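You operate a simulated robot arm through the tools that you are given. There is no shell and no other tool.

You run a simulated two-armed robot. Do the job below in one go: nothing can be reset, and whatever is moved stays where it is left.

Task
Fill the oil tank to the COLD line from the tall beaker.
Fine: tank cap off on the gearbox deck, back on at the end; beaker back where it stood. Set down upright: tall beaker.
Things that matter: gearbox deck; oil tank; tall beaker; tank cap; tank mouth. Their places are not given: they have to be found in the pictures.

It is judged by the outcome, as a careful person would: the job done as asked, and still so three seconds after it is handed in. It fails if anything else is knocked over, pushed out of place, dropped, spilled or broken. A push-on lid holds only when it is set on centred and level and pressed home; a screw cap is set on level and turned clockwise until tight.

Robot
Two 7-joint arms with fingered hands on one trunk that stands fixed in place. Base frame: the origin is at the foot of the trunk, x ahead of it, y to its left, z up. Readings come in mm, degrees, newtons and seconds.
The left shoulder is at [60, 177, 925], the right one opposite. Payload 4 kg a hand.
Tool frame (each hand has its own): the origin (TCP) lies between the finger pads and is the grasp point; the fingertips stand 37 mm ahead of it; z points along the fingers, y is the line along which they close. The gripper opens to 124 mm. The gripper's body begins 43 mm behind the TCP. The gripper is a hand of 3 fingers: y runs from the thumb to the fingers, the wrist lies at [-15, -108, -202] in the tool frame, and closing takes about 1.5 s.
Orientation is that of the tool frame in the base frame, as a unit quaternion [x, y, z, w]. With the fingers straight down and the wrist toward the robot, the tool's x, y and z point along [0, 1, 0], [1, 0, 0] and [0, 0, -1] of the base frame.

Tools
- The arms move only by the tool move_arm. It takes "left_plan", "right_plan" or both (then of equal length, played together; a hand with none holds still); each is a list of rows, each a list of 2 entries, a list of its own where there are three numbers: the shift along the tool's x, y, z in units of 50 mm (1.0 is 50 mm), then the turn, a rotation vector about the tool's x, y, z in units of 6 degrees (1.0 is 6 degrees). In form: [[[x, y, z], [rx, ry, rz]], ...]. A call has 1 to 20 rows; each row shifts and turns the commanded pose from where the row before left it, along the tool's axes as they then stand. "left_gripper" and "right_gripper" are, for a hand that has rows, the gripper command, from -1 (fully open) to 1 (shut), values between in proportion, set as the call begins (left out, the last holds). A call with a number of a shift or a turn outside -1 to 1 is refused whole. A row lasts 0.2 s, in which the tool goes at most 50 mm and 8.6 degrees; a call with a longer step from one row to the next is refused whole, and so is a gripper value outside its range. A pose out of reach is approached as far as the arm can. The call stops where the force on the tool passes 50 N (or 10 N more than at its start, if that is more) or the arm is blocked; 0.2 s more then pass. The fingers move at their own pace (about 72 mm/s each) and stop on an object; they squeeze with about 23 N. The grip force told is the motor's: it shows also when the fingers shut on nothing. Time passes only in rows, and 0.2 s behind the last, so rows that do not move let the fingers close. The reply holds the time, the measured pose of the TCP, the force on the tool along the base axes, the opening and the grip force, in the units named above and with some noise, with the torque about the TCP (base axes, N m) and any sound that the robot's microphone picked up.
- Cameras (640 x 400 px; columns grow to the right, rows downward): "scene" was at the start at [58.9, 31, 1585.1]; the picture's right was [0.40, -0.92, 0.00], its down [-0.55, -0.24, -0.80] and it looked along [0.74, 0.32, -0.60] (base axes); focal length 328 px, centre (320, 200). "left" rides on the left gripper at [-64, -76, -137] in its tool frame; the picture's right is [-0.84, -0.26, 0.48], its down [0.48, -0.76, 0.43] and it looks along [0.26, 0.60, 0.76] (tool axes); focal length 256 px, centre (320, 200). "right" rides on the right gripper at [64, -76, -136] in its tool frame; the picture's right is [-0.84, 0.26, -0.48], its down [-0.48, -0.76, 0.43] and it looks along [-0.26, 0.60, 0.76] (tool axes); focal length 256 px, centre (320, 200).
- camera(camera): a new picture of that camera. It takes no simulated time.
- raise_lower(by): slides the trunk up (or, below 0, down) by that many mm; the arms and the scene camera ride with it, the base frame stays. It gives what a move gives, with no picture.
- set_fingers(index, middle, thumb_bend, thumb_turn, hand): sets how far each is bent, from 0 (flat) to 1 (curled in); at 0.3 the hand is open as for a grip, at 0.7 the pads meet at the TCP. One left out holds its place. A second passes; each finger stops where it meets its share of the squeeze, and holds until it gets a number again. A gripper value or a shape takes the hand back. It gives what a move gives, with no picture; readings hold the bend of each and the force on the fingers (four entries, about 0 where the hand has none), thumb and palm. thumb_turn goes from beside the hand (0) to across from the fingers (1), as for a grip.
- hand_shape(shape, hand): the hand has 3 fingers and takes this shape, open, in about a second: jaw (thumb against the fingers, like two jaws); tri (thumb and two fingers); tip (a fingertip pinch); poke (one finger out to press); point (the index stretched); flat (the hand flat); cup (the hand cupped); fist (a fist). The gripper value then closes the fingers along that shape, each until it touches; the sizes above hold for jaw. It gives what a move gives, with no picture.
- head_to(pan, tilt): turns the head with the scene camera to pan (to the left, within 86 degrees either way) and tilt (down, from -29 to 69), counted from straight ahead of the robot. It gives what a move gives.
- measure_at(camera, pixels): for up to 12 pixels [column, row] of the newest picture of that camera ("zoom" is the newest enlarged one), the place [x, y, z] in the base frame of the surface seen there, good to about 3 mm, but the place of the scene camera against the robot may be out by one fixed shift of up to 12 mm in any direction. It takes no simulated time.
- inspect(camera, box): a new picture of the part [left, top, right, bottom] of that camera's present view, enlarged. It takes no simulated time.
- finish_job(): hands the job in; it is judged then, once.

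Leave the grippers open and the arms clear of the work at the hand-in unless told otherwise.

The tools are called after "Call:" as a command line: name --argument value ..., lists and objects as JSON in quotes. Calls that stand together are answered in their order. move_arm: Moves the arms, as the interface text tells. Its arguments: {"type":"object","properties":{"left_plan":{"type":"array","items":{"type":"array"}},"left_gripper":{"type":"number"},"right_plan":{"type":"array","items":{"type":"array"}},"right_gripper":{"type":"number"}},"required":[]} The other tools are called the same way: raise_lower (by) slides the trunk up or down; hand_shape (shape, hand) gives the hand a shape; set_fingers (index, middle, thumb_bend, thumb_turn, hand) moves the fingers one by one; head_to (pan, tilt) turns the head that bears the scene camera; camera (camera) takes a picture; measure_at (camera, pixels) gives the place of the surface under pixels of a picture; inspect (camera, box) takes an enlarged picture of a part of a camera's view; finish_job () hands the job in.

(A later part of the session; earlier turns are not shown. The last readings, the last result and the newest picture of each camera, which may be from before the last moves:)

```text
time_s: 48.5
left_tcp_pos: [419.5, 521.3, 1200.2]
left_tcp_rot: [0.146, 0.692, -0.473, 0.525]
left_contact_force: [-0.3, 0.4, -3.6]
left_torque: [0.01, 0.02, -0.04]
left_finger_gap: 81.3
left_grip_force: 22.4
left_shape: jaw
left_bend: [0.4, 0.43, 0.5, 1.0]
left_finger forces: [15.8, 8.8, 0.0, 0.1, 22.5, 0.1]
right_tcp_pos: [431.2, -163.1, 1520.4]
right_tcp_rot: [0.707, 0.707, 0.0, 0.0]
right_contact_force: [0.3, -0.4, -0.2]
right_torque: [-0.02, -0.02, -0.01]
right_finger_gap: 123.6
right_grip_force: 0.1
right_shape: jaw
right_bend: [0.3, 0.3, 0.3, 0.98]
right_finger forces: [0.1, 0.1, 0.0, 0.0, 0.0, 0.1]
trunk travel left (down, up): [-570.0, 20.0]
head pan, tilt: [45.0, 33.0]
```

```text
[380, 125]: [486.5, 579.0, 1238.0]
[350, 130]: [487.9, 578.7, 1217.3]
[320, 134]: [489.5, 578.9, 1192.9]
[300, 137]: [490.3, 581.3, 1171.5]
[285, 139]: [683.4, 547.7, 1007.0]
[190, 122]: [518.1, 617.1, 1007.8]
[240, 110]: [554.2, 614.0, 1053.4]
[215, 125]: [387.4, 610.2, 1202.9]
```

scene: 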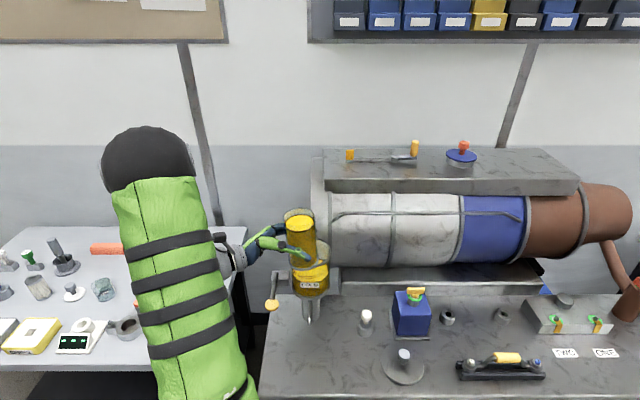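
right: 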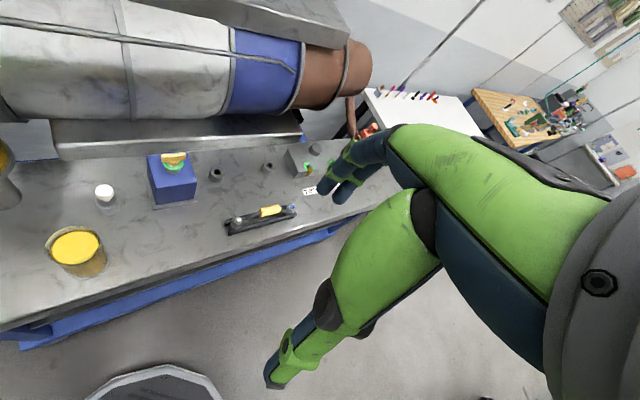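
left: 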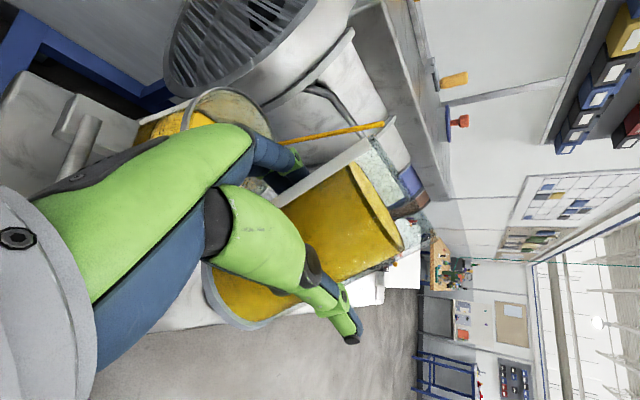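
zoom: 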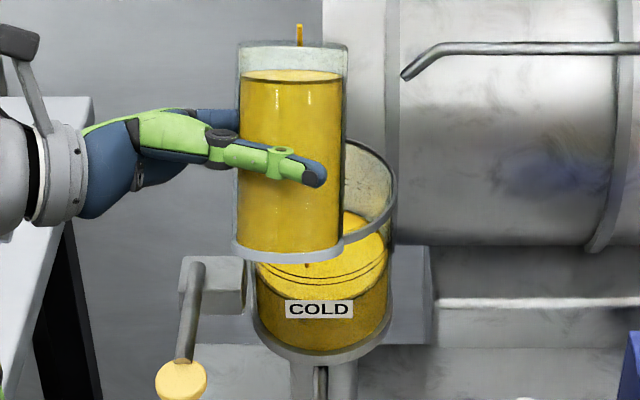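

The stream falls straight from (486,579) to about (492,582), near the tank's centre (506,578), so it goes well inside. I hold still one second and watch what happens to the levels.

Call:
move_arm --left_plan '[[[0, 0, 0], [0, 0, 0]], [[0, 0, 0], [0, 0, 0]], [[0, 0, 0], [0, 0, 0]], [[0, 0, 0], [0, 0, 0]]]'

Call:
inspect --camera "scene" --box '[280, 200, 340, 310]'

Call:
measure_at --camera "zoom" --pixels '[[365, 230], [370, 245], [355, 240], [350, 262], [300, 290], [360, 220], [270, 270], [330, 280]]'

Call:
camera --camera "left"

```text
time_s: 49.5
left_tcp_pos: [417.9, 521.2, 1199.8]
left_tcp_rot: [0.148, 0.692, -0.473, 0.526]
left_contact_force: [0.5, -0.2, -3.6]
left_torque: [0.0, 0.05, -0.01]
left_finger_gap: 81.5
left_grip_force: 23.0
left_shape: jaw
left_bend: [0.4, 0.43, 0.5, 1.0]
left_finger forces: [15.9, 8.8, 0.0, 0.0, 22.6, 0.0]
right_tcp_pos: [431.1, -162.7, 1520.4]
right_tcp_rot: [0.707, 0.707, 0.0, 0.0]
right_contact_force: [0.1, -0.5, 0.5]
right_torque: [-0.04, -0.02, 0.06]
right_finger_gap: 123.6
right_grip_force: 0.0
right_shape: jaw
right_bend: [0.3, 0.3, 0.3, 0.98]
right_finger forces: [0.1, 0.1, 0.0, 0.0, 0.1, 0.0]
trunk travel left (down, up): [-570.0, 20.0]
head pan, tilt: [45.0, 33.0]
```

```text
3.64 times, centred on (310, 255) of scene
```

zoom: 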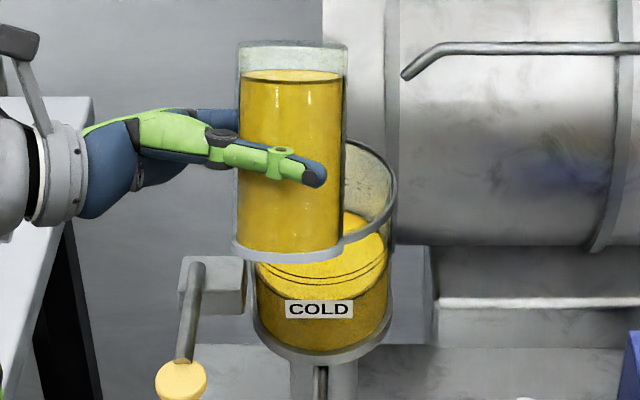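

```text
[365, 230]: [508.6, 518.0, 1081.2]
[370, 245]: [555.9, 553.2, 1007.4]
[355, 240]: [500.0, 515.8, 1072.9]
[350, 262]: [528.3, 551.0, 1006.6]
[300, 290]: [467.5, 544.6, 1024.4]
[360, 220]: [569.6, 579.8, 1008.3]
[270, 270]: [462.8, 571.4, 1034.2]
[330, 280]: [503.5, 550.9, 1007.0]
```

```text
taken
```

left: 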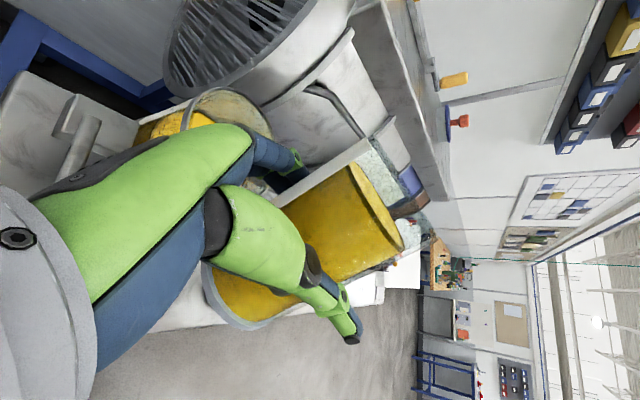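

The stream stopped by itself, so the beaker gives only what is above its lip at each tilt. I lower it 68 mm so the lip is closer to the mouth, clear of the rim by about 40 mm.

Call:
move_arm --left_plan '[[[0.25, 0.145, 0], [0, 0, 0]], [[0.392, 0.227, 0], [0, 0, 0]], [[0.342, 0.198, 0], [0, 0, 0]], [[0.192, 0.11, 0], [0, 0, 0]], [[0, 0, 0], [0, 0, 0]]]'

Call:
inspect --camera "scene" --box '[230, 180, 390, 320]'

Call:
camera --camera "left"

```text
time_s: 50.8
left_tcp_pos: [418.9, 521.5, 1132.6]
left_tcp_rot: [0.147, 0.691, -0.473, 0.526]
left_contact_force: [-0.6, 0.3, -0.6]
left_torque: [0.21, -0.09, 0.0]
left_finger_gap: 81.5
left_grip_force: 23.2
left_shape: jaw
left_bend: [0.4, 0.43, 0.5, 1.0]
left_finger forces: [15.6, 12.9, 0.0, 0.0, 22.6, 0.0]
right_tcp_pos: [430.9, -162.1, 1519.9]
right_tcp_rot: [0.708, 0.707, -0.001, 0.0]
right_contact_force: [0.5, 0.5, 0.2]
right_torque: [-0.03, 0.01, -0.01]
right_finger_gap: 123.8
right_grip_force: 0.1
right_shape: jaw
right_bend: [0.3, 0.3, 0.3, 0.98]
right_finger forces: [0.0, 0.0, 0.0, 0.1, 0.0, 0.1]
trunk travel left (down, up): [-570.0, 20.0]
head pan, tilt: [45.0, 33.0]
```

```text
2.86 times, centred on (310, 250) of scene
```

zoom: 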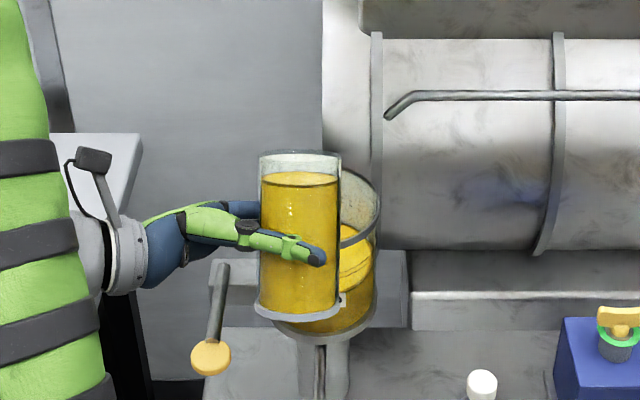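

```text
taken
```

left: 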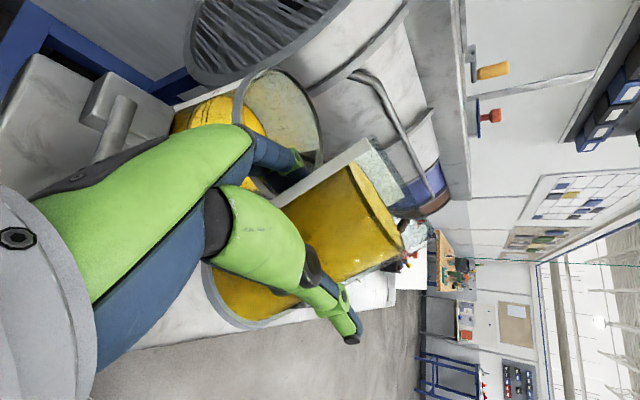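

The downward weight vanished and a torque appeared: a finger is touching the tank rim. I raise the hand straight up 27 mm to clear it.

Call:
move_arm --left_plan '[[[-0.234, -0.135, 0], [0, 0, 0]], [[-0.234, -0.135, 0], [0, 0, 0]], [[0, 0, 0], [0, 0, 0]]]'

Call:
inspect --camera "scene" --box '[230, 180, 390, 320]'

Call:
inspect --camera "left" --box '[130, 40, 450, 260]'

```text
time_s: 51.5
left_tcp_pos: [419.9, 520.2, 1159.7]
left_tcp_rot: [0.147, 0.692, -0.473, 0.525]
left_contact_force: [-0.3, 0.2, -5.1]
left_torque: [0.04, 0.02, -0.02]
left_finger_gap: 81.6
left_grip_force: 22.9
left_shape: jaw
left_bend: [0.4, 0.43, 0.5, 1.0]
left_finger forces: [15.8, 8.7, 0.1, 0.1, 22.6, 0.0]
right_tcp_pos: [432.0, -163.7, 1521.2]
right_tcp_rot: [0.707, 0.707, 0.0, 0.0]
right_contact_force: [0.2, -0.3, 0.0]
right_torque: [-0.04, 0.01, -0.02]
right_finger_gap: 123.5
right_grip_force: 0.1
right_shape: jaw
right_bend: [0.3, 0.3, 0.3, 0.98]
right_finger forces: [0.0, 0.0, 0.1, 0.0, 0.1, 0.0]
trunk travel left (down, up): [-570.0, 20.0]
head pan, tilt: [45.0, 33.0]
```

```text
2.86 times, centred on (310, 250) of scene
```

zoom: 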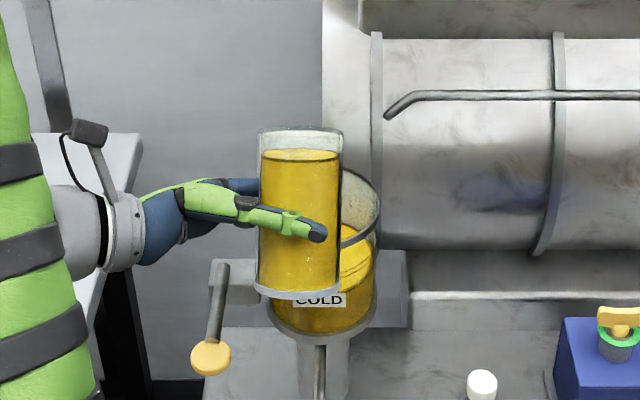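

```text
1.82 times, centred on (290, 150) of left
```

zoom: 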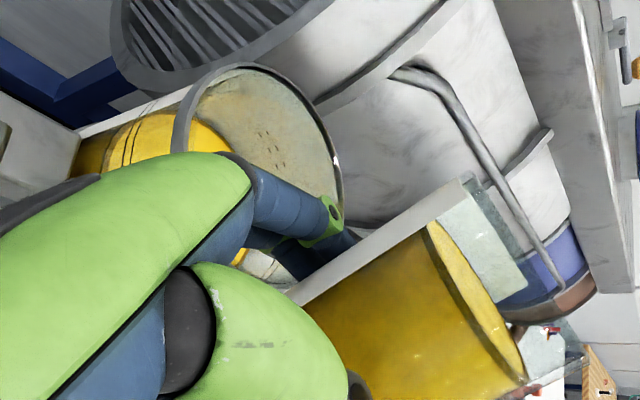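

The contact is gone. Now I tilt 9° more about the lip, wait, and look at where the stream goes.

Call:
move_arm --left_plan '[[[-0.038, -0.076, 0], [0, 0, -0.5]], [[-0.038, -0.076, 0], [0, 0, -0.5]], [[-0.038, -0.076, 0], [0, 0, -0.5]]]'

Call:
inspect --camera "scene" --box '[230, 180, 390, 320]'

Call:
inspect --camera "left" --box '[130, 40, 450, 260]'

```text
time_s: 52.4
left_tcp_pos: [412.5, 518.4, 1170.5]
left_tcp_rot: [0.092, 0.701, -0.513, 0.487]
left_contact_force: [-0.9, -0.6, -3.7]
left_torque: [0.03, 0.02, 0.0]
left_finger_gap: 81.5
left_grip_force: 22.9
left_shape: jaw
left_bend: [0.4, 0.43, 0.5, 1.0]
left_finger forces: [15.9, 8.9, 0.0, 0.0, 22.4, 0.0]
right_tcp_pos: [430.9, -163.2, 1521.2]
right_tcp_rot: [0.707, 0.707, 0.0, -0.001]
right_contact_force: [-0.3, 0.1, 0.6]
right_torque: [0.04, 0.0, 0.0]
right_finger_gap: 123.8
right_grip_force: 0.1
right_shape: jaw
right_bend: [0.3, 0.3, 0.3, 0.98]
right_finger forces: [0.1, 0.0, 0.0, 0.0, 0.0, 0.0]
trunk travel left (down, up): [-570.0, 20.0]
head pan, tilt: [45.0, 33.0]
```

```text
2.86 times, centred on (310, 250) of scene
```

zoom: 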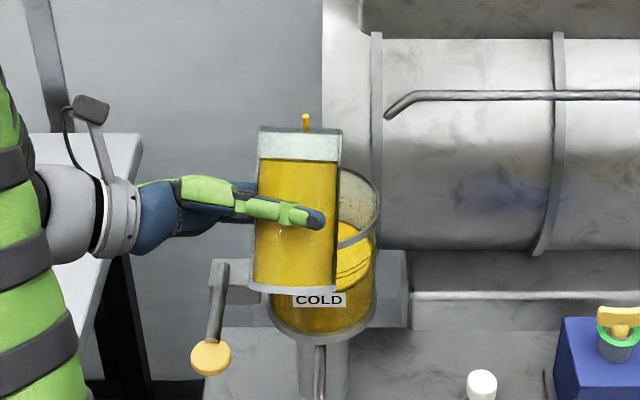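

```text
1.82 times, centred on (290, 150) of left
```

zoom: 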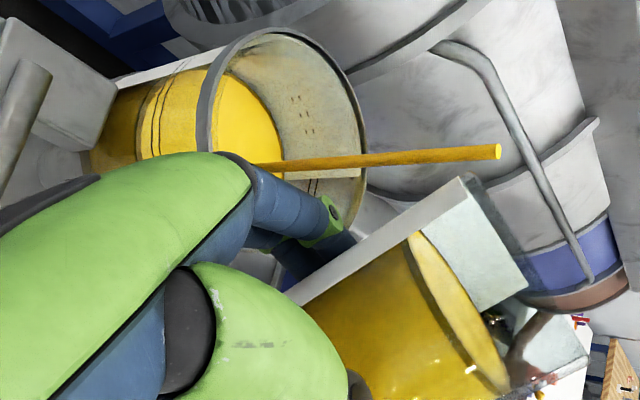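

The stream runs straight into the tank. I measure the stream and the tank's oil from the left camera, which sees the rings well from here.

Call:
measure_at --camera "zoom" --pixels '[[490, 152], [400, 157], [330, 161], [280, 166], [250, 110], [230, 130], [240, 90], [350, 100], [270, 45], [270, 140]]'

Call:
inspect --camera "left" --box '[160, 50, 330, 160]'

```text
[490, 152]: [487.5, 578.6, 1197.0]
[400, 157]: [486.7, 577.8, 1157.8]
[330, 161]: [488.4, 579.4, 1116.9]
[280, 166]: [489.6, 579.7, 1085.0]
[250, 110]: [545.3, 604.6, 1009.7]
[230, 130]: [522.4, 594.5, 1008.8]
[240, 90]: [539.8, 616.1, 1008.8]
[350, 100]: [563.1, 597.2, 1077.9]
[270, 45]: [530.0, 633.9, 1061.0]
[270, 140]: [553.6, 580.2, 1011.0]
```

```text
3.64 times, centred on (245, 105) of left
```

zoom: 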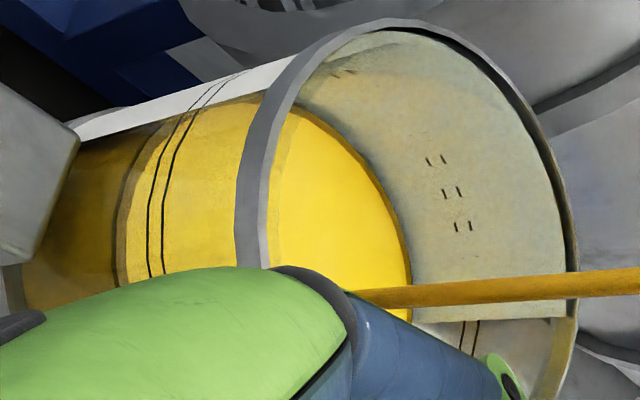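

The stream stands at (488,579), 18 mm from the tank's centre, and the tank oil is now at about 1009.5. I tilt 12° more about the lip and let it run.

Call:
move_arm --left_plan '[[[-0.038, -0.076, 0], [0, 0, -0.5]], [[-0.038, -0.076, 0], [0, 0, -0.5]], [[0, 0, 0], [0, 0, 0]], [[-0.038, -0.076, 0], [0, 0, -0.5]], [[-0.038, -0.076, 0], [0, 0, -0.5]], [[0, 0, 0], [0, 0, 0]], [[0, 0, 0], [0, 0, 0]], [[0, 0, 0], [0, 0, 0]]]'

Call:
inspect --camera "scene" --box '[230, 180, 390, 320]'

Call:
inspect --camera "left" --box '[130, 40, 450, 260]'

```text
time_s: 54.1
left_tcp_pos: [409.9, 513.0, 1184.9]
left_tcp_rot: [0.019, 0.707, -0.561, 0.43]
left_contact_force: [-0.1, 0.1, -2.9]
left_torque: [-0.01, 0.01, 0.01]
left_finger_gap: 81.6
left_grip_force: 23.4
left_shape: jaw
left_bend: [0.4, 0.43, 0.5, 1.0]
left_finger forces: [16.0, 9.0, 0.1, 0.0, 22.4, 0.0]
right_tcp_pos: [430.3, -163.1, 1520.4]
right_tcp_rot: [0.707, 0.707, 0.0, 0.0]
right_contact_force: [0.6, -0.4, -0.2]
right_torque: [-0.01, 0.0, -0.03]
right_finger_gap: 123.8
right_grip_force: 0.0
right_shape: jaw
right_bend: [0.3, 0.3, 0.3, 0.98]
right_finger forces: [0.0, 0.0, 0.0, 0.0, 0.0, 0.1]
trunk travel left (down, up): [-570.0, 20.0]
head pan, tilt: [45.0, 33.0]
```

```text
2.86 times, centred on (310, 250) of scene
```

zoom: 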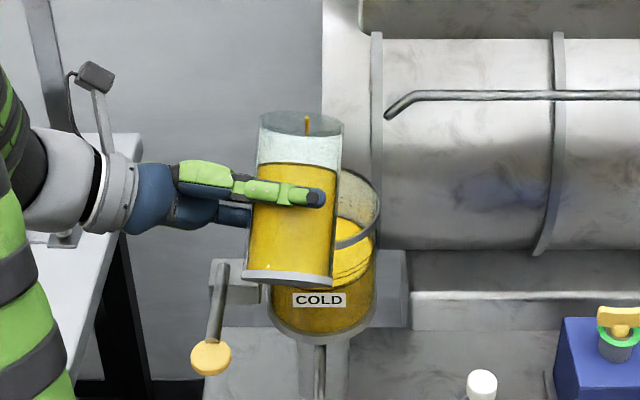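

```text
1.82 times, centred on (290, 150) of left
```

zoom: 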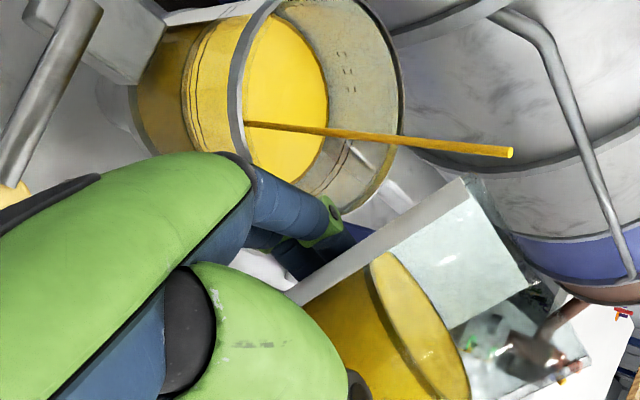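

Oil keeps running into the tank and the beaker's level has dropped. I hold for one second, then measure the tank level.

Call:
move_arm --left_plan '[[[0, 0, 0], [0, 0, 0]], [[0, 0, 0], [0, 0, 0]], [[0, 0, 0], [0, 0, 0]], [[0, 0, 0], [0, 0, 0]]]'

Call:
inspect --camera "left" --box '[180, 30, 360, 150]'

Call:
measure_at --camera "zoom" --pixels '[[300, 100], [330, 130], [280, 150], [310, 200], [340, 160], [290, 230], [270, 100], [350, 200], [320, 80], [380, 230]]'

```text
time_s: 55.1
left_tcp_pos: [409.8, 514.2, 1186.4]
left_tcp_rot: [0.019, 0.707, -0.561, 0.43]
left_contact_force: [-0.7, -0.1, -3.2]
left_torque: [0.01, 0.01, 0.03]
left_finger_gap: 81.6
left_grip_force: 23.2
left_shape: jaw
left_bend: [0.4, 0.43, 0.5, 1.0]
left_finger forces: [16.0, 8.9, 0.0, 0.0, 22.4, 0.1]
right_tcp_pos: [430.8, -162.9, 1520.2]
right_tcp_rot: [0.707, 0.707, 0.0, -0.001]
right_contact_force: [-0.4, -0.3, -0.3]
right_torque: [-0.01, -0.02, -0.03]
right_finger_gap: 123.6
right_grip_force: 0.0
right_shape: jaw
right_bend: [0.3, 0.3, 0.3, 0.98]
right_finger forces: [0.0, 0.0, 0.1, 0.1, 0.0, 0.0]
trunk travel left (down, up): [-570.0, 20.0]
head pan, tilt: [45.0, 33.0]
```

```text
3.33 times, centred on (270, 90) of left
```

zoom: 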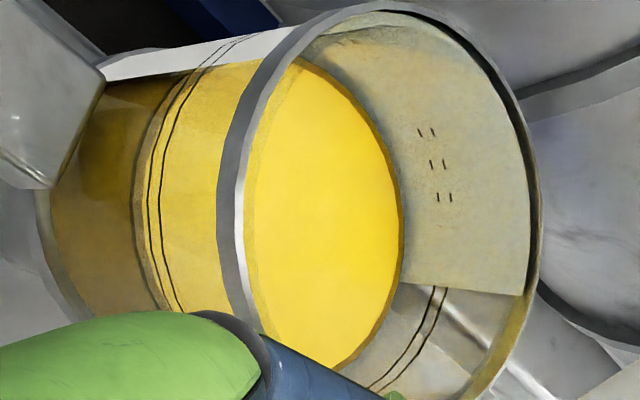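

```text
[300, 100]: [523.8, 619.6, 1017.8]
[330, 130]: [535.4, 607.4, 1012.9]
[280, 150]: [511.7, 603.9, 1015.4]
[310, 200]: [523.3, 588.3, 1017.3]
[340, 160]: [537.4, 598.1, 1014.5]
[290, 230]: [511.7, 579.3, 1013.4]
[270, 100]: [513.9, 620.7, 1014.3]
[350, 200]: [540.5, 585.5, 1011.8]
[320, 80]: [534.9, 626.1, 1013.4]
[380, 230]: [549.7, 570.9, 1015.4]
```

The stream has stopped at 51° of tilt with the tank at about 1014.5. I go on, tilting another 12° about the lip, then waiting.

Call:
move_arm --left_plan '[[[-0.038, -0.076, 0], [0, 0, -0.5]], [[0, 0, 0], [0, 0, 0]], [[-0.038, -0.076, 0], [0, 0, -0.5]], [[0, 0, 0], [0, 0, 0]], [[-0.038, -0.076, 0], [0, 0, -0.5]], [[0, 0, 0], [0, 0, 0]], [[-0.038, -0.076, 0], [0, 0, -0.5]], [[0, 0, 0], [0, 0, 0]]]'

Call:
inspect --camera "scene" --box '[230, 180, 390, 320]'

Call:
inspect --camera "left" --box '[130, 0, 450, 260]'

Call:
measure_at --camera "left" --pixels '[[270, 90], [280, 70], [265, 110], [350, 80], [300, 90]]'

```text
time_s: 57.0
left_tcp_pos: [407.0, 511.4, 1202.5]
left_tcp_rot: [-0.055, 0.705, -0.603, 0.369]
left_contact_force: [-1.0, -0.2, -2.8]
left_torque: [0.02, 0.01, -0.01]
left_finger_gap: 81.4
left_grip_force: 22.7
left_shape: jaw
left_bend: [0.4, 0.43, 0.5, 0.99]
left_finger forces: [15.9, 8.9, 0.1, 0.0, 22.5, 0.0]
right_tcp_pos: [430.2, -163.1, 1519.8]
right_tcp_rot: [0.707, 0.707, 0.0, 0.0]
right_contact_force: [-0.2, -0.2, 1.0]
right_torque: [0.01, 0.02, -0.02]
right_finger_gap: 123.8
right_grip_force: 0.0
right_shape: jaw
right_bend: [0.3, 0.3, 0.3, 0.98]
right_finger forces: [0.1, 0.0, 0.0, 0.0, 0.0, 0.1]
trunk travel left (down, up): [-570.0, 20.0]
head pan, tilt: [45.0, 33.0]
```

```text
2.86 times, centred on (310, 250) of scene
```

zoom: 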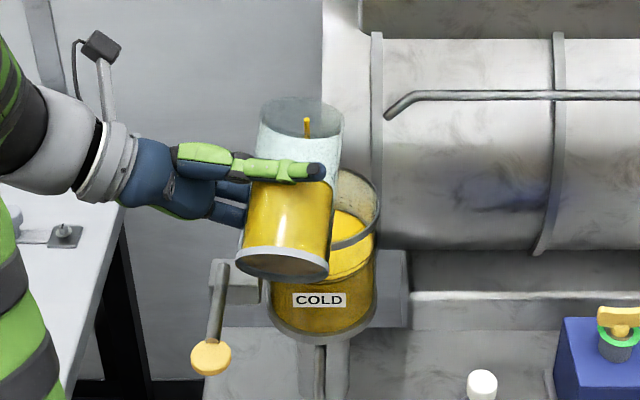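

```text
1.54 times, centred on (290, 130) of left
```

zoom: 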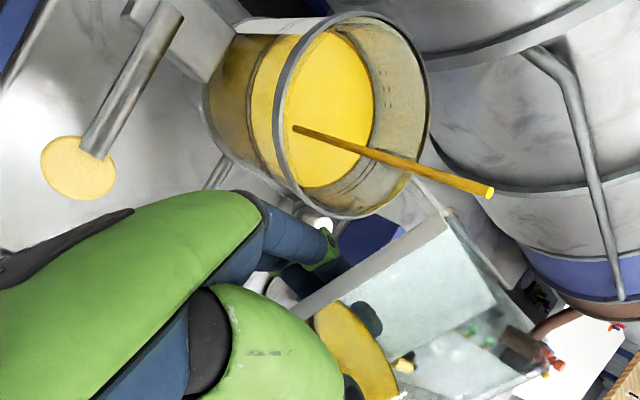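

```text
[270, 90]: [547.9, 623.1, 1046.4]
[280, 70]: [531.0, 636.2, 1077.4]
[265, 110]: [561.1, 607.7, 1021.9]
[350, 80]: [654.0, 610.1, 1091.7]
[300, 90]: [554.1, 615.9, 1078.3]
```

The stream is still steady and lands inside. I wait a second and measure the level.

Call:
move_arm --left_plan '[[[0, 0, 0], [0, 0, 0]], [[0, 0, 0], [0, 0, 0]], [[0, 0, 0], [0, 0, 0]], [[0, 0, 0], [0, 0, 0]], [[0, 0, 0], [0, 0, 0]]]'

Call:
inspect --camera "left" --box '[220, 0, 380, 120]'

Call:
measure_at --camera "zoom" --pixels '[[240, 150], [260, 120], [220, 100], [270, 180], [250, 200], [230, 180], [280, 150], [250, 80], [210, 150], [300, 150]]'

```text
time_s: 58.1
left_tcp_pos: [406.3, 512.4, 1203.4]
left_tcp_rot: [-0.055, 0.705, -0.603, 0.37]
left_contact_force: [-0.2, 0.8, -2.7]
left_torque: [0.05, 0.0, 0.02]
left_finger_gap: 81.5
left_grip_force: 23.4
left_shape: jaw
left_bend: [0.4, 0.43, 0.5, 0.99]
left_finger forces: [16.0, 8.9, 0.0, 0.0, 22.5, 0.0]
right_tcp_pos: [431.3, -162.6, 1520.7]
right_tcp_rot: [0.707, 0.708, -0.001, 0.0]
right_contact_force: [-0.5, 0.3, -0.1]
right_torque: [0.02, -0.01, -0.01]
right_finger_gap: 123.6
right_grip_force: 0.1
right_shape: jaw
right_bend: [0.3, 0.3, 0.3, 0.98]
right_finger forces: [0.0, 0.0, 0.1, 0.0, 0.0, 0.1]
trunk travel left (down, up): [-570.0, 20.0]
head pan, tilt: [45.0, 33.0]
```

```text
3.33 times, centred on (300, 60) of left
```

zoom: 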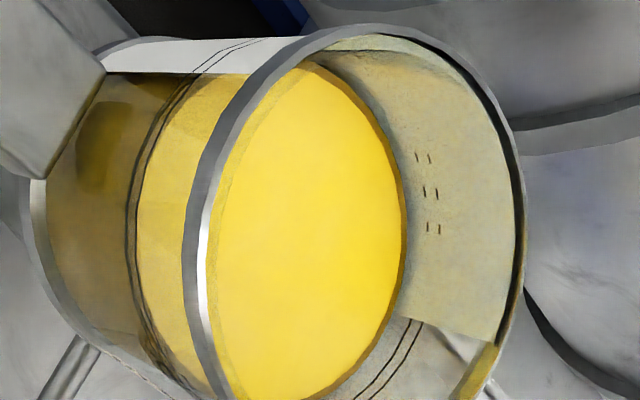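

```text
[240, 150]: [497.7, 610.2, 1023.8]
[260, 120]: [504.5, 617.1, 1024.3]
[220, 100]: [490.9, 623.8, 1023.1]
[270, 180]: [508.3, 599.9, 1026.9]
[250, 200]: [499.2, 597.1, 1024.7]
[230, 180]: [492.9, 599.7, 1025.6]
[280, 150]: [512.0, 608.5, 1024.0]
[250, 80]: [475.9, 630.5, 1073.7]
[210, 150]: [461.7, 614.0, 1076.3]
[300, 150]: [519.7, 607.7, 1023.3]
```

The tank reads about 1024.5 at 63° of tilt. I measure the ring marks themselves on the far inside of the glass (dashes near (418–440,157–227) and lines near (390–420,330–360)) to know their heights in the same frame.

Call:
measure_at --camera "zoom" --pixels '[[418, 157], [430, 157], [425, 193], [436, 193], [428, 227], [440, 227], [404, 330], [417, 330], [375, 375], [393, 370], [399, 335], [388, 355]]'

Call:
inspect --camera "left" --box '[300, 20, 350, 60]'

```text
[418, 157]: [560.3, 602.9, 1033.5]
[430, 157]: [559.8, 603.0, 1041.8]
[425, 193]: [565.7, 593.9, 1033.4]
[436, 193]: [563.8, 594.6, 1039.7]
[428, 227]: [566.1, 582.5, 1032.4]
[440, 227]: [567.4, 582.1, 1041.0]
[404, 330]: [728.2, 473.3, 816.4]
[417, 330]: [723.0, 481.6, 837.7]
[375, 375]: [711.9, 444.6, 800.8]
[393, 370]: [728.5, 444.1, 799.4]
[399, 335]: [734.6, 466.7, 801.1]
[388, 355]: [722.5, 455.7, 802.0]
```

```text
10.00 times, centred on (325, 40) of left
```

zoom: 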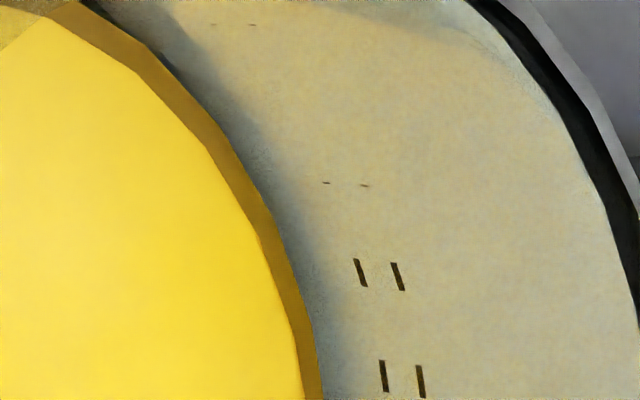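

The ring marks read 1033 and 1041 with the same camera, so the target is about 1037, midway between them. I tilt 6° more, wait for the stream to end, and measure.

Call:
move_arm --left_plan '[[[-0.038, -0.076, 0], [0, 0, -0.5]], [[0, 0, 0], [0, 0, 0]], [[-0.038, -0.076, 0], [0, 0, -0.5]], [[0, 0, 0], [0, 0, 0]], [[0, 0, 0], [0, 0, 0]], [[0, 0, 0], [0, 0, 0]], [[0, 0, 0], [0, 0, 0]], [[0, 0, 0], [0, 0, 0]], [[0, 0, 0], [0, 0, 0]]]'

Call:
camera --camera "left"

Call:
inspect --camera "left" --box '[220, 0, 380, 120]'

Call:
inspect --camera "scene" --box '[230, 180, 390, 320]'

```text
time_s: 60.1
left_tcp_pos: [407.2, 512.6, 1211.5]
left_tcp_rot: [-0.092, 0.701, -0.622, 0.337]
left_contact_force: [-0.4, 0.2, -1.7]
left_torque: [0.02, 0.03, -0.02]
left_finger_gap: 81.3
left_grip_force: 23.1
left_shape: jaw
left_bend: [0.4, 0.43, 0.5, 0.99]
left_finger forces: [15.9, 8.7, 0.0, 0.0, 22.6, 0.0]
right_tcp_pos: [430.9, -163.3, 1520.3]
right_tcp_rot: [0.707, 0.707, 0.0, 0.0]
right_contact_force: [0.2, -0.4, 0.7]
right_torque: [0.03, -0.02, -0.02]
right_finger_gap: 123.6
right_grip_force: 0.1
right_shape: jaw
right_bend: [0.3, 0.3, 0.3, 0.98]
right_finger forces: [0.0, 0.0, 0.1, 0.0, 0.0, 0.0]
trunk travel left (down, up): [-570.0, 20.0]
head pan, tilt: [45.0, 33.0]
```

```text
taken
```

left: 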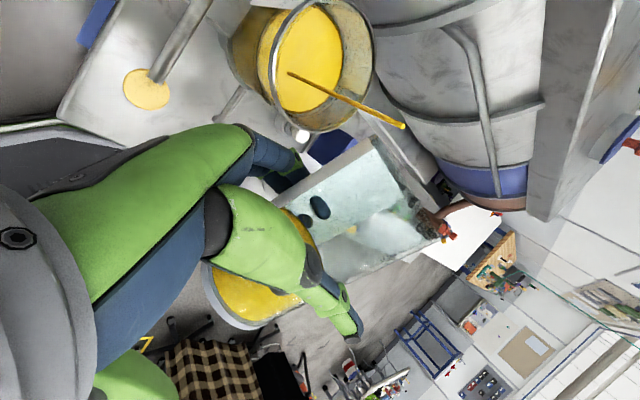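

```text
3.33 times, centred on (300, 60) of left
```

zoom: 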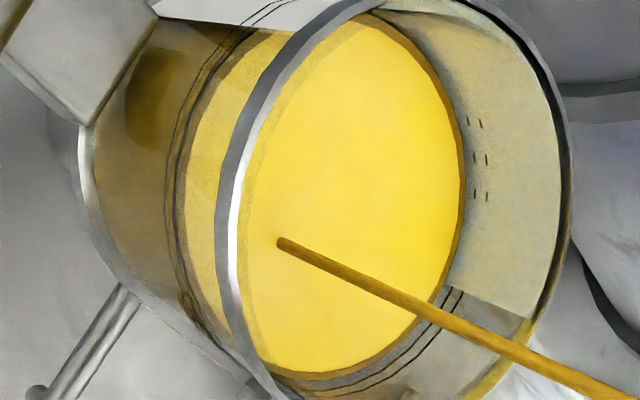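

```text
2.86 times, centred on (310, 250) of scene
```

zoom: 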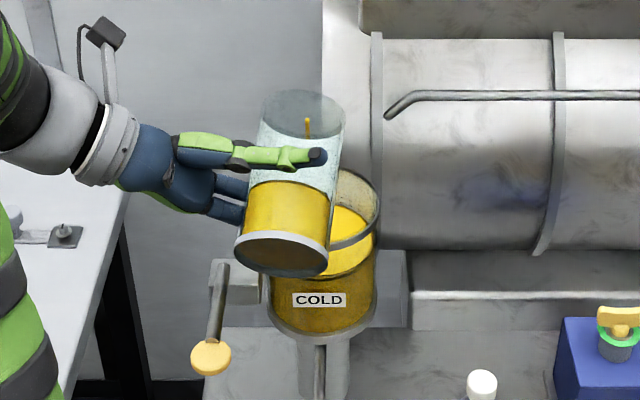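

The stream still runs at 69°, and the oil already reaches close to the lower marks. I measure the level right now while time is stopped.

Call:
inspect --camera "left" --box '[220, 0, 380, 120]'

Call:
measure_at --camera "zoom" --pixels '[[300, 150], [350, 100], [320, 200], [400, 150], [420, 200], [300, 300], [350, 350], [380, 80], [260, 220], [475, 160], [485, 160], [474, 197]]'

```text
3.33 times, centred on (300, 60) of left
```

zoom: 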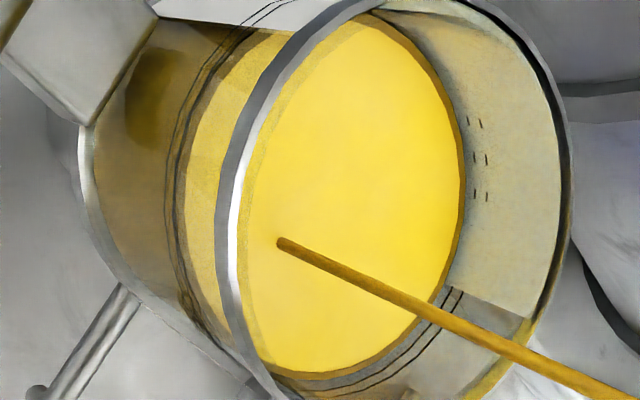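

```text
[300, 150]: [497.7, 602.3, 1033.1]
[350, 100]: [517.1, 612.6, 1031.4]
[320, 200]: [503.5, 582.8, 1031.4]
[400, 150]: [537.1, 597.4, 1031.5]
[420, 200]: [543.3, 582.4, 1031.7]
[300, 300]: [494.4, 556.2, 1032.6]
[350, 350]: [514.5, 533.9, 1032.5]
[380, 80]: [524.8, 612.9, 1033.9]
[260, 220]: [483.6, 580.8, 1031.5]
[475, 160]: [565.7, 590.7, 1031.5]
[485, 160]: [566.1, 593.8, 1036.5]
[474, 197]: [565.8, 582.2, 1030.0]
```

The oil now reads about 1032 against rings at roughly 1032 and 1040, and the stream still runs. I wait only 0.4 s and look again.

Call:
move_arm --left_plan '[[[0, 0, 0], [0, 0, 0]]]'

Call:
inspect --camera "left" --box '[220, 0, 380, 120]'

Call:
measure_at --camera "zoom" --pixels '[[300, 150], [350, 100], [320, 200], [400, 150], [420, 200], [300, 320], [350, 350], [380, 80], [260, 200], [330, 150], [360, 200], [400, 100]]'

```text
time_s: 60.5
left_tcp_pos: [407.8, 513.2, 1211.6]
left_tcp_rot: [-0.092, 0.701, -0.621, 0.338]
left_contact_force: [-0.3, 0.0, -2.3]
left_torque: [0.02, 0.01, -0.02]
left_finger_gap: 81.7
left_grip_force: 23.3
left_shape: jaw
left_bend: [0.4, 0.43, 0.5, 0.99]
left_finger forces: [16.0, 8.7, 0.1, 0.1, 22.6, 0.0]
right_tcp_pos: [430.4, -163.9, 1519.5]
right_tcp_rot: [0.707, 0.707, 0.0, 0.0]
right_contact_force: [0.3, -0.4, 0.0]
right_torque: [-0.01, 0.01, -0.03]
right_finger_gap: 123.6
right_grip_force: 0.0
right_shape: jaw
right_bend: [0.3, 0.3, 0.3, 0.98]
right_finger forces: [0.0, 0.0, 0.0, 0.1, 0.1, 0.0]
trunk travel left (down, up): [-570.0, 20.0]
head pan, tilt: [45.0, 33.0]
```

```text
3.33 times, centred on (300, 60) of left
```

zoom: 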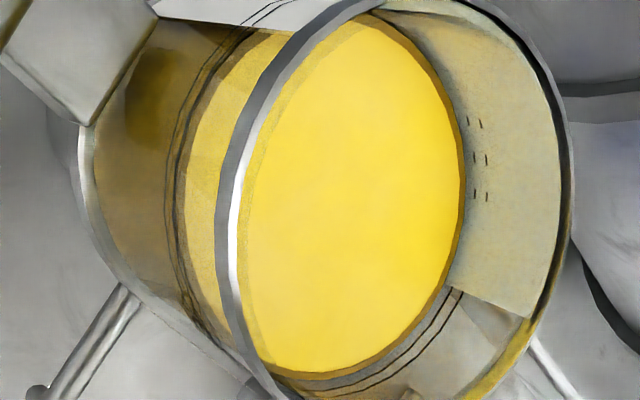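

```text
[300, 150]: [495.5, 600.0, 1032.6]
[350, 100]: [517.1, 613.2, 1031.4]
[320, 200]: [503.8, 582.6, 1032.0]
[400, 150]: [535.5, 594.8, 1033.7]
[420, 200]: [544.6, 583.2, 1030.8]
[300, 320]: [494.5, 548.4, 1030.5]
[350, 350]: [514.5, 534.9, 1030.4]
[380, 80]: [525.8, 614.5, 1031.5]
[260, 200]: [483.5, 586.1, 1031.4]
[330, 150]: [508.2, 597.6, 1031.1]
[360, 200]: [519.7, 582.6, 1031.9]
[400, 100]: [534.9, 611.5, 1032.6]
```

The stream has ended at 69° with the oil at about 1031.7, right at the lower ring. I need about 4 mm more, so I tilt only 2° further and wait for it to settle.

Call:
move_arm --left_plan '[[[-0.013, -0.025, 0], [0, 0, -0.17]], [[-0.013, -0.025, 0], [0, 0, -0.17]], [[0, 0, 0], [0, 0, 0]], [[0, 0, 0], [0, 0, 0]], [[0, 0, 0], [0, 0, 0]], [[0, 0, 0], [0, 0, 0]], [[0, 0, 0], [0, 0, 0]], [[0, 0, 0], [0, 0, 0]]]'

Call:
inspect --camera "left" --box '[220, 0, 380, 120]'

Call:
measure_at --camera "zoom" --pixels '[[320, 150], [360, 100], [330, 200], [400, 150], [420, 200], [310, 320], [360, 340], [390, 80], [280, 200], [340, 150], [370, 200], [410, 100]]'

```text
time_s: 62.4
left_tcp_pos: [408.3, 512.9, 1213.9]
left_tcp_rot: [-0.106, 0.699, -0.628, 0.326]
left_contact_force: [-0.4, 0.5, -2.9]
left_torque: [0.04, 0.0, -0.01]
left_finger_gap: 81.6
left_grip_force: 23.0
left_shape: jaw
left_bend: [0.4, 0.43, 0.5, 0.99]
left_finger forces: [15.9, 8.6, 0.0, 0.0, 22.6, 0.0]
right_tcp_pos: [431.3, -163.2, 1521.4]
right_tcp_rot: [0.707, 0.707, 0.0, 0.0]
right_contact_force: [-0.6, 0.6, -0.8]
right_torque: [0.03, 0.01, -0.02]
right_finger_gap: 123.4
right_grip_force: 0.1
right_shape: jaw
right_bend: [0.3, 0.3, 0.3, 0.98]
right_finger forces: [0.1, 0.0, 0.0, 0.1, 0.0, 0.0]
trunk travel left (down, up): [-570.0, 20.0]
head pan, tilt: [45.0, 33.0]
```

```text
3.33 times, centred on (300, 60) of left
```

zoom: 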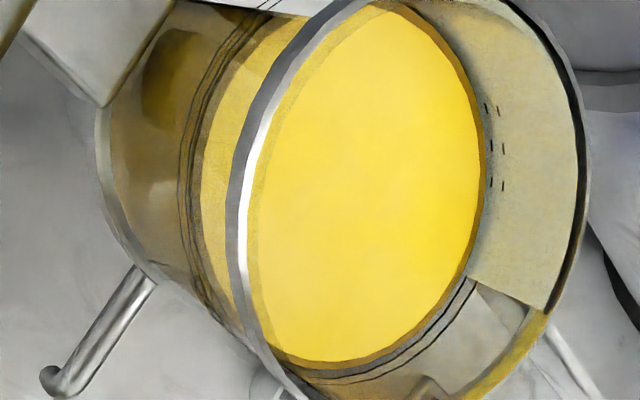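

```text
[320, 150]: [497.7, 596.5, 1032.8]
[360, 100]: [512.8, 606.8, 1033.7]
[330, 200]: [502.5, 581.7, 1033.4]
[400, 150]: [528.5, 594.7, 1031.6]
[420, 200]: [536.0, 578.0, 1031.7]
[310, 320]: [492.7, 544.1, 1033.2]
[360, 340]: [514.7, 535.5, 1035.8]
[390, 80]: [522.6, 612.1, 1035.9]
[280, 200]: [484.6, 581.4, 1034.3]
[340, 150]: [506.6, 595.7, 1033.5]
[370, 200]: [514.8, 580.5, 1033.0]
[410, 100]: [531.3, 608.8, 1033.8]
```

The level is now about 1033.6 and the stream has stopped. Another 2.3° should bring it to about 1036, midway between the rings.

Call:
move_arm --left_plan '[[[-0.0145, -0.029, 0], [0, 0, -0.19]], [[-0.0145, -0.029, 0], [0, 0, -0.19]], [[0, 0, 0], [0, 0, 0]], [[0, 0, 0], [0, 0, 0]], [[0, 0, 0], [0, 0, 0]], [[0, 0, 0], [0, 0, 0]], [[0, 0, 0], [0, 0, 0]], [[0, 0, 0], [0, 0, 0]]]'

Call:
inspect --camera "left" --box '[220, 0, 380, 120]'

Call:
measure_at --camera "zoom" --pixels '[[320, 150], [360, 100], [330, 200], [400, 150], [420, 200], [310, 300], [360, 320], [390, 80], [290, 200], [340, 150], [370, 200], [410, 100]]'

Call:
inspect --camera "scene" --box '[260, 200, 360, 310]'

```text
time_s: 64.2
left_tcp_pos: [409.2, 512.4, 1217.6]
left_tcp_rot: [-0.119, 0.697, -0.633, 0.315]
left_contact_force: [-0.9, 0.4, -1.9]
left_torque: [0.05, 0.0, 0.01]
left_finger_gap: 81.7
left_grip_force: 22.8
left_shape: jaw
left_bend: [0.4, 0.43, 0.5, 0.99]
left_finger forces: [15.9, 8.6, 0.1, 0.0, 22.8, 0.0]
right_tcp_pos: [430.8, -163.7, 1520.4]
right_tcp_rot: [0.707, 0.707, 0.001, 0.0]
right_contact_force: [0.0, -0.7, 0.2]
right_torque: [0.02, 0.01, -0.01]
right_finger_gap: 123.6
right_grip_force: 0.0
right_shape: jaw
right_bend: [0.3, 0.3, 0.3, 0.98]
right_finger forces: [0.1, 0.0, 0.0, 0.0, 0.1, 0.0]
trunk travel left (down, up): [-570.0, 20.0]
head pan, tilt: [45.0, 33.0]
```

```text
3.33 times, centred on (300, 60) of left
```

zoom: 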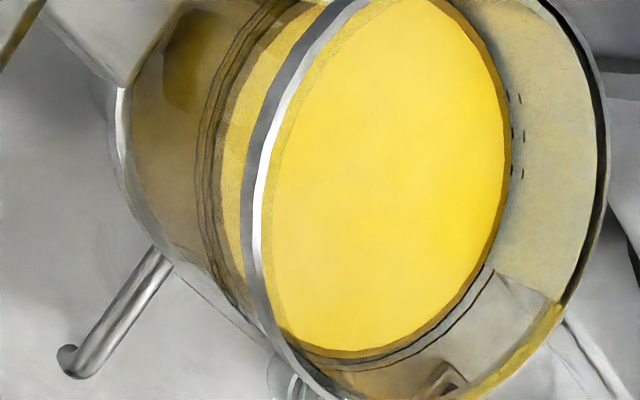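

```text
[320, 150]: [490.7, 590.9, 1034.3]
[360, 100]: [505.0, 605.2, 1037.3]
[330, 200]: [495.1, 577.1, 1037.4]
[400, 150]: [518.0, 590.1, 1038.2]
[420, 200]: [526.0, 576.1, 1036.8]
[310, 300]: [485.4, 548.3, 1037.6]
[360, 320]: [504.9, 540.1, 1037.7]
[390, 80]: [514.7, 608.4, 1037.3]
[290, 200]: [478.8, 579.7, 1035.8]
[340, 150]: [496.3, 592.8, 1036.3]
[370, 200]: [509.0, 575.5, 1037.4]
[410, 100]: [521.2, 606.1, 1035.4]
```

```text
3.64 times, centred on (310, 255) of scene
```

zoom: 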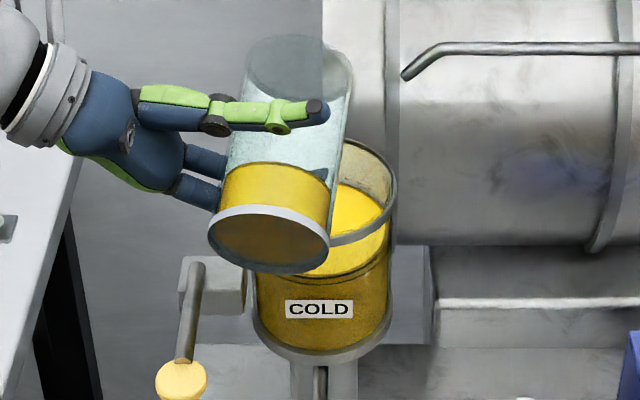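

The tank oil averages 1036.8, between the rings at about 1032 and 1040, and the stream has stopped. I lift 40 mm and tilt the beaker back about its lip by 44°, staying over the mouth.

Call:
move_arm --left_plan '[[[0, 0, 0], [0, 0, 0.3]], [[-0.115, -0.383, 0], [0, 0, 0]], [[-0.115, -0.383, 0], [0, 0, 0]], [[0.044, 0.1035, 0], [0, 0, 0.667]], [[0.044, 0.1035, 0], [0, 0, 0.667]], [[0.044, 0.1035, 0], [0, 0, 0.667]], [[0.044, 0.1035, 0], [0, 0, 0.667]], [[0.044, 0.1035, 0], [0, 0, 0.667]], [[0.044, 0.1035, 0], [0, 0, 0.667]], [[0.044, 0.1035, 0], [0, 0, 0.667]], [[0.044, 0.1035, 0], [0, 0, 0.667]], [[0.044, 0.1035, 0], [0, 0, 0.667]], [[0.044, 0.1035, 0], [0, 0, 0.667]], [[0, 0, 0], [0, 0, 0]]]'

Call:
camera --camera "scene"

Call:
inspect --camera "scene" --box '[230, 180, 390, 320]'

```text
time_s: 67.2
left_tcp_pos: [417.9, 521.0, 1203.9]
left_tcp_rot: [0.138, 0.694, -0.48, 0.519]
left_contact_force: [-0.2, 1.4, -2.3]
left_torque: [0.0, -0.01, 0.0]
left_finger_gap: 81.7
left_grip_force: 23.6
left_shape: jaw
left_bend: [0.4, 0.43, 0.5, 0.99]
left_finger forces: [15.6, 8.4, 0.1, 0.1, 23.0, 0.0]
right_tcp_pos: [430.8, -163.5, 1519.5]
right_tcp_rot: [0.707, 0.707, 0.0, 0.0]
right_contact_force: [0.9, 0.9, 0.1]
right_torque: [0.01, -0.03, 0.0]
right_finger_gap: 123.8
right_grip_force: 0.2
right_shape: jaw
right_bend: [0.3, 0.3, 0.3, 0.98]
right_finger forces: [0.1, 0.0, 0.0, 0.0, 0.0, 0.1]
trunk travel left (down, up): [-570.0, 20.0]
head pan, tilt: [45.0, 33.0]
```

```text
taken
```

scene: 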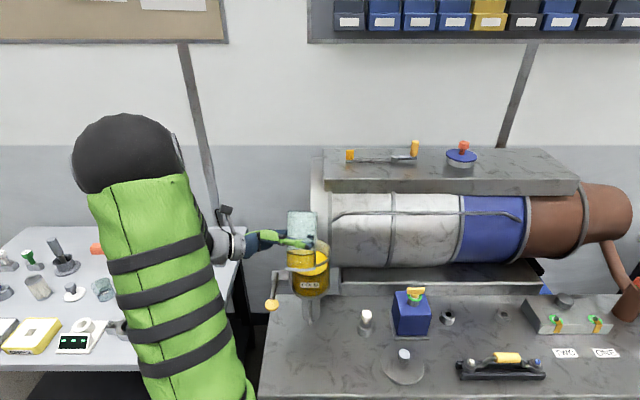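

```text
2.86 times, centred on (310, 250) of scene
```

zoom: 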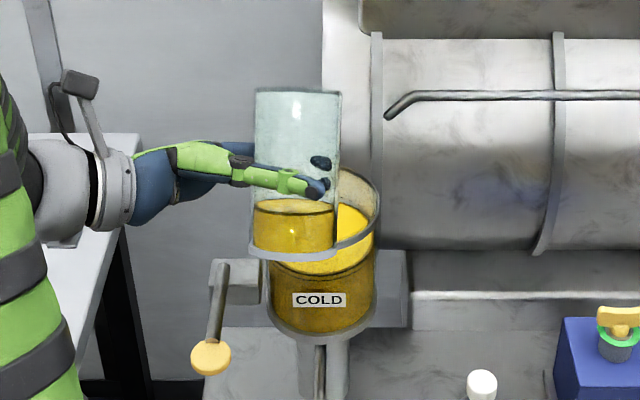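

The stream is off, the beaker is back to 31.5° and nothing dripped outside. I bring it fully upright about the TCP (5.25 units of turn).

Call:
move_arm --left_plan '[[[0, 0, 0], [0, 0, 0.6]], [[0, 0, 0], [0, 0, 0.8]], [[0, 0, 0], [0, 0, 0.8]], [[0, 0, 0], [0, 0, 0.8]], [[0, 0, 0], [0, 0, 0.8]], [[0, 0, 0], [0, 0, 0.8]], [[0, 0, 0], [0, 0, 0.65]], [[0, 0, 0], [0, 0, 0]]]'

Call:
camera --camera "scene"

Call:
inspect --camera "scene" --box '[250, 190, 390, 310]'

```text
time_s: 69.0
left_tcp_pos: [417.7, 520.4, 1204.2]
left_tcp_rot: [0.321, 0.63, -0.321, 0.63]
left_contact_force: [0.0, -0.1, -2.7]
left_torque: [0.0, 0.02, 0.01]
left_finger_gap: 81.3
left_grip_force: 23.4
left_shape: jaw
left_bend: [0.4, 0.43, 0.5, 0.99]
left_finger forces: [15.4, 8.1, 0.1, 0.1, 23.7, 0.1]
right_tcp_pos: [430.7, -163.0, 1520.4]
right_tcp_rot: [0.707, 0.707, -0.001, 0.0]
right_contact_force: [-0.1, -0.5, -0.4]
right_torque: [0.0, 0.01, 0.0]
right_finger_gap: 123.6
right_grip_force: 0.1
right_shape: jaw
right_bend: [0.3, 0.3, 0.3, 0.98]
right_finger forces: [0.1, 0.0, 0.0, 0.0, 0.0, 0.1]
trunk travel left (down, up): [-570.0, 20.0]
head pan, tilt: [45.0, 33.0]
```

```text
taken
```

scene: 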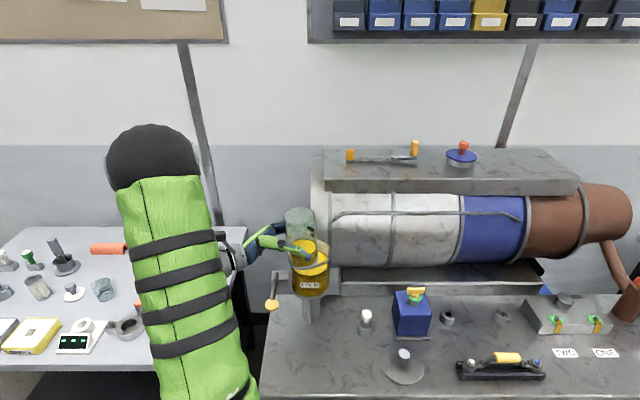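

```text
3.33 times, centred on (320, 250) of scene
```

zoom: 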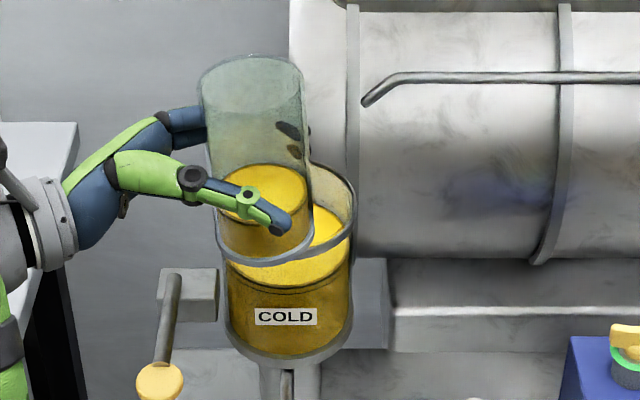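

The beaker is upright with some oil left. I carry it back to above where it stood, at height, and then check the tank level before setting it down.

Call:
move_arm --left_plan '[[[0, -0.15, 0.35], [0, 0, 0]], [[0, -0.24, 0.57], [0, 0, 0]], [[0, -0.24, 0.57], [0, 0, 0]], [[0, -0.24, 0.57], [0, 0, 0]], [[0, -0.2, 0.46], [0, 0, 0]], [[0, -0.132, 0.321], [0, 0, 0]], [[0, 0, 0], [0, 0, 0]]]'

Call:
inspect --camera "scene" --box '[250, 200, 390, 320]'

Call:
inspect --camera "left" --box '[0, 0, 200, 220]'

```text
time_s: 70.5
left_tcp_pos: [451.3, 369.3, 1204.9]
left_tcp_rot: [0.321, 0.63, -0.321, 0.63]
left_contact_force: [0.1, -0.3, -1.3]
left_torque: [0.02, 0.03, -0.01]
left_finger_gap: 81.6
left_grip_force: 23.0
left_shape: jaw
left_bend: [0.4, 0.43, 0.5, 0.99]
left_finger forces: [15.4, 8.0, 0.1, 0.0, 23.5, 0.1]
right_tcp_pos: [430.5, -162.5, 1521.1]
right_tcp_rot: [0.707, 0.707, 0.0, -0.001]
right_contact_force: [-0.4, -0.8, 0.1]
right_torque: [0.01, -0.05, -0.01]
right_finger_gap: 123.5
right_grip_force: 0.2
right_shape: jaw
right_bend: [0.3, 0.3, 0.3, 0.98]
right_finger forces: [0.0, 0.1, 0.0, 0.0, 0.0, 0.0]
trunk travel left (down, up): [-570.0, 20.0]
head pan, tilt: [45.0, 33.0]
```

```text
3.33 times, centred on (320, 260) of scene
```

zoom: 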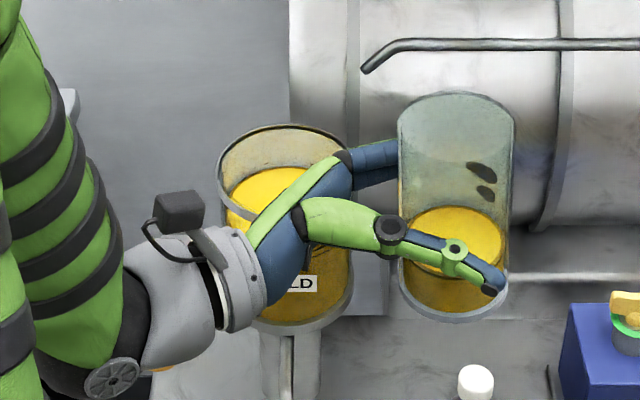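

```text
1.82 times, centred on (100, 110) of left
```

zoom: 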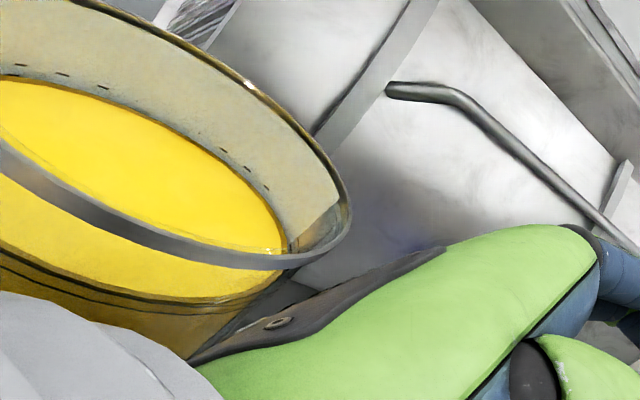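

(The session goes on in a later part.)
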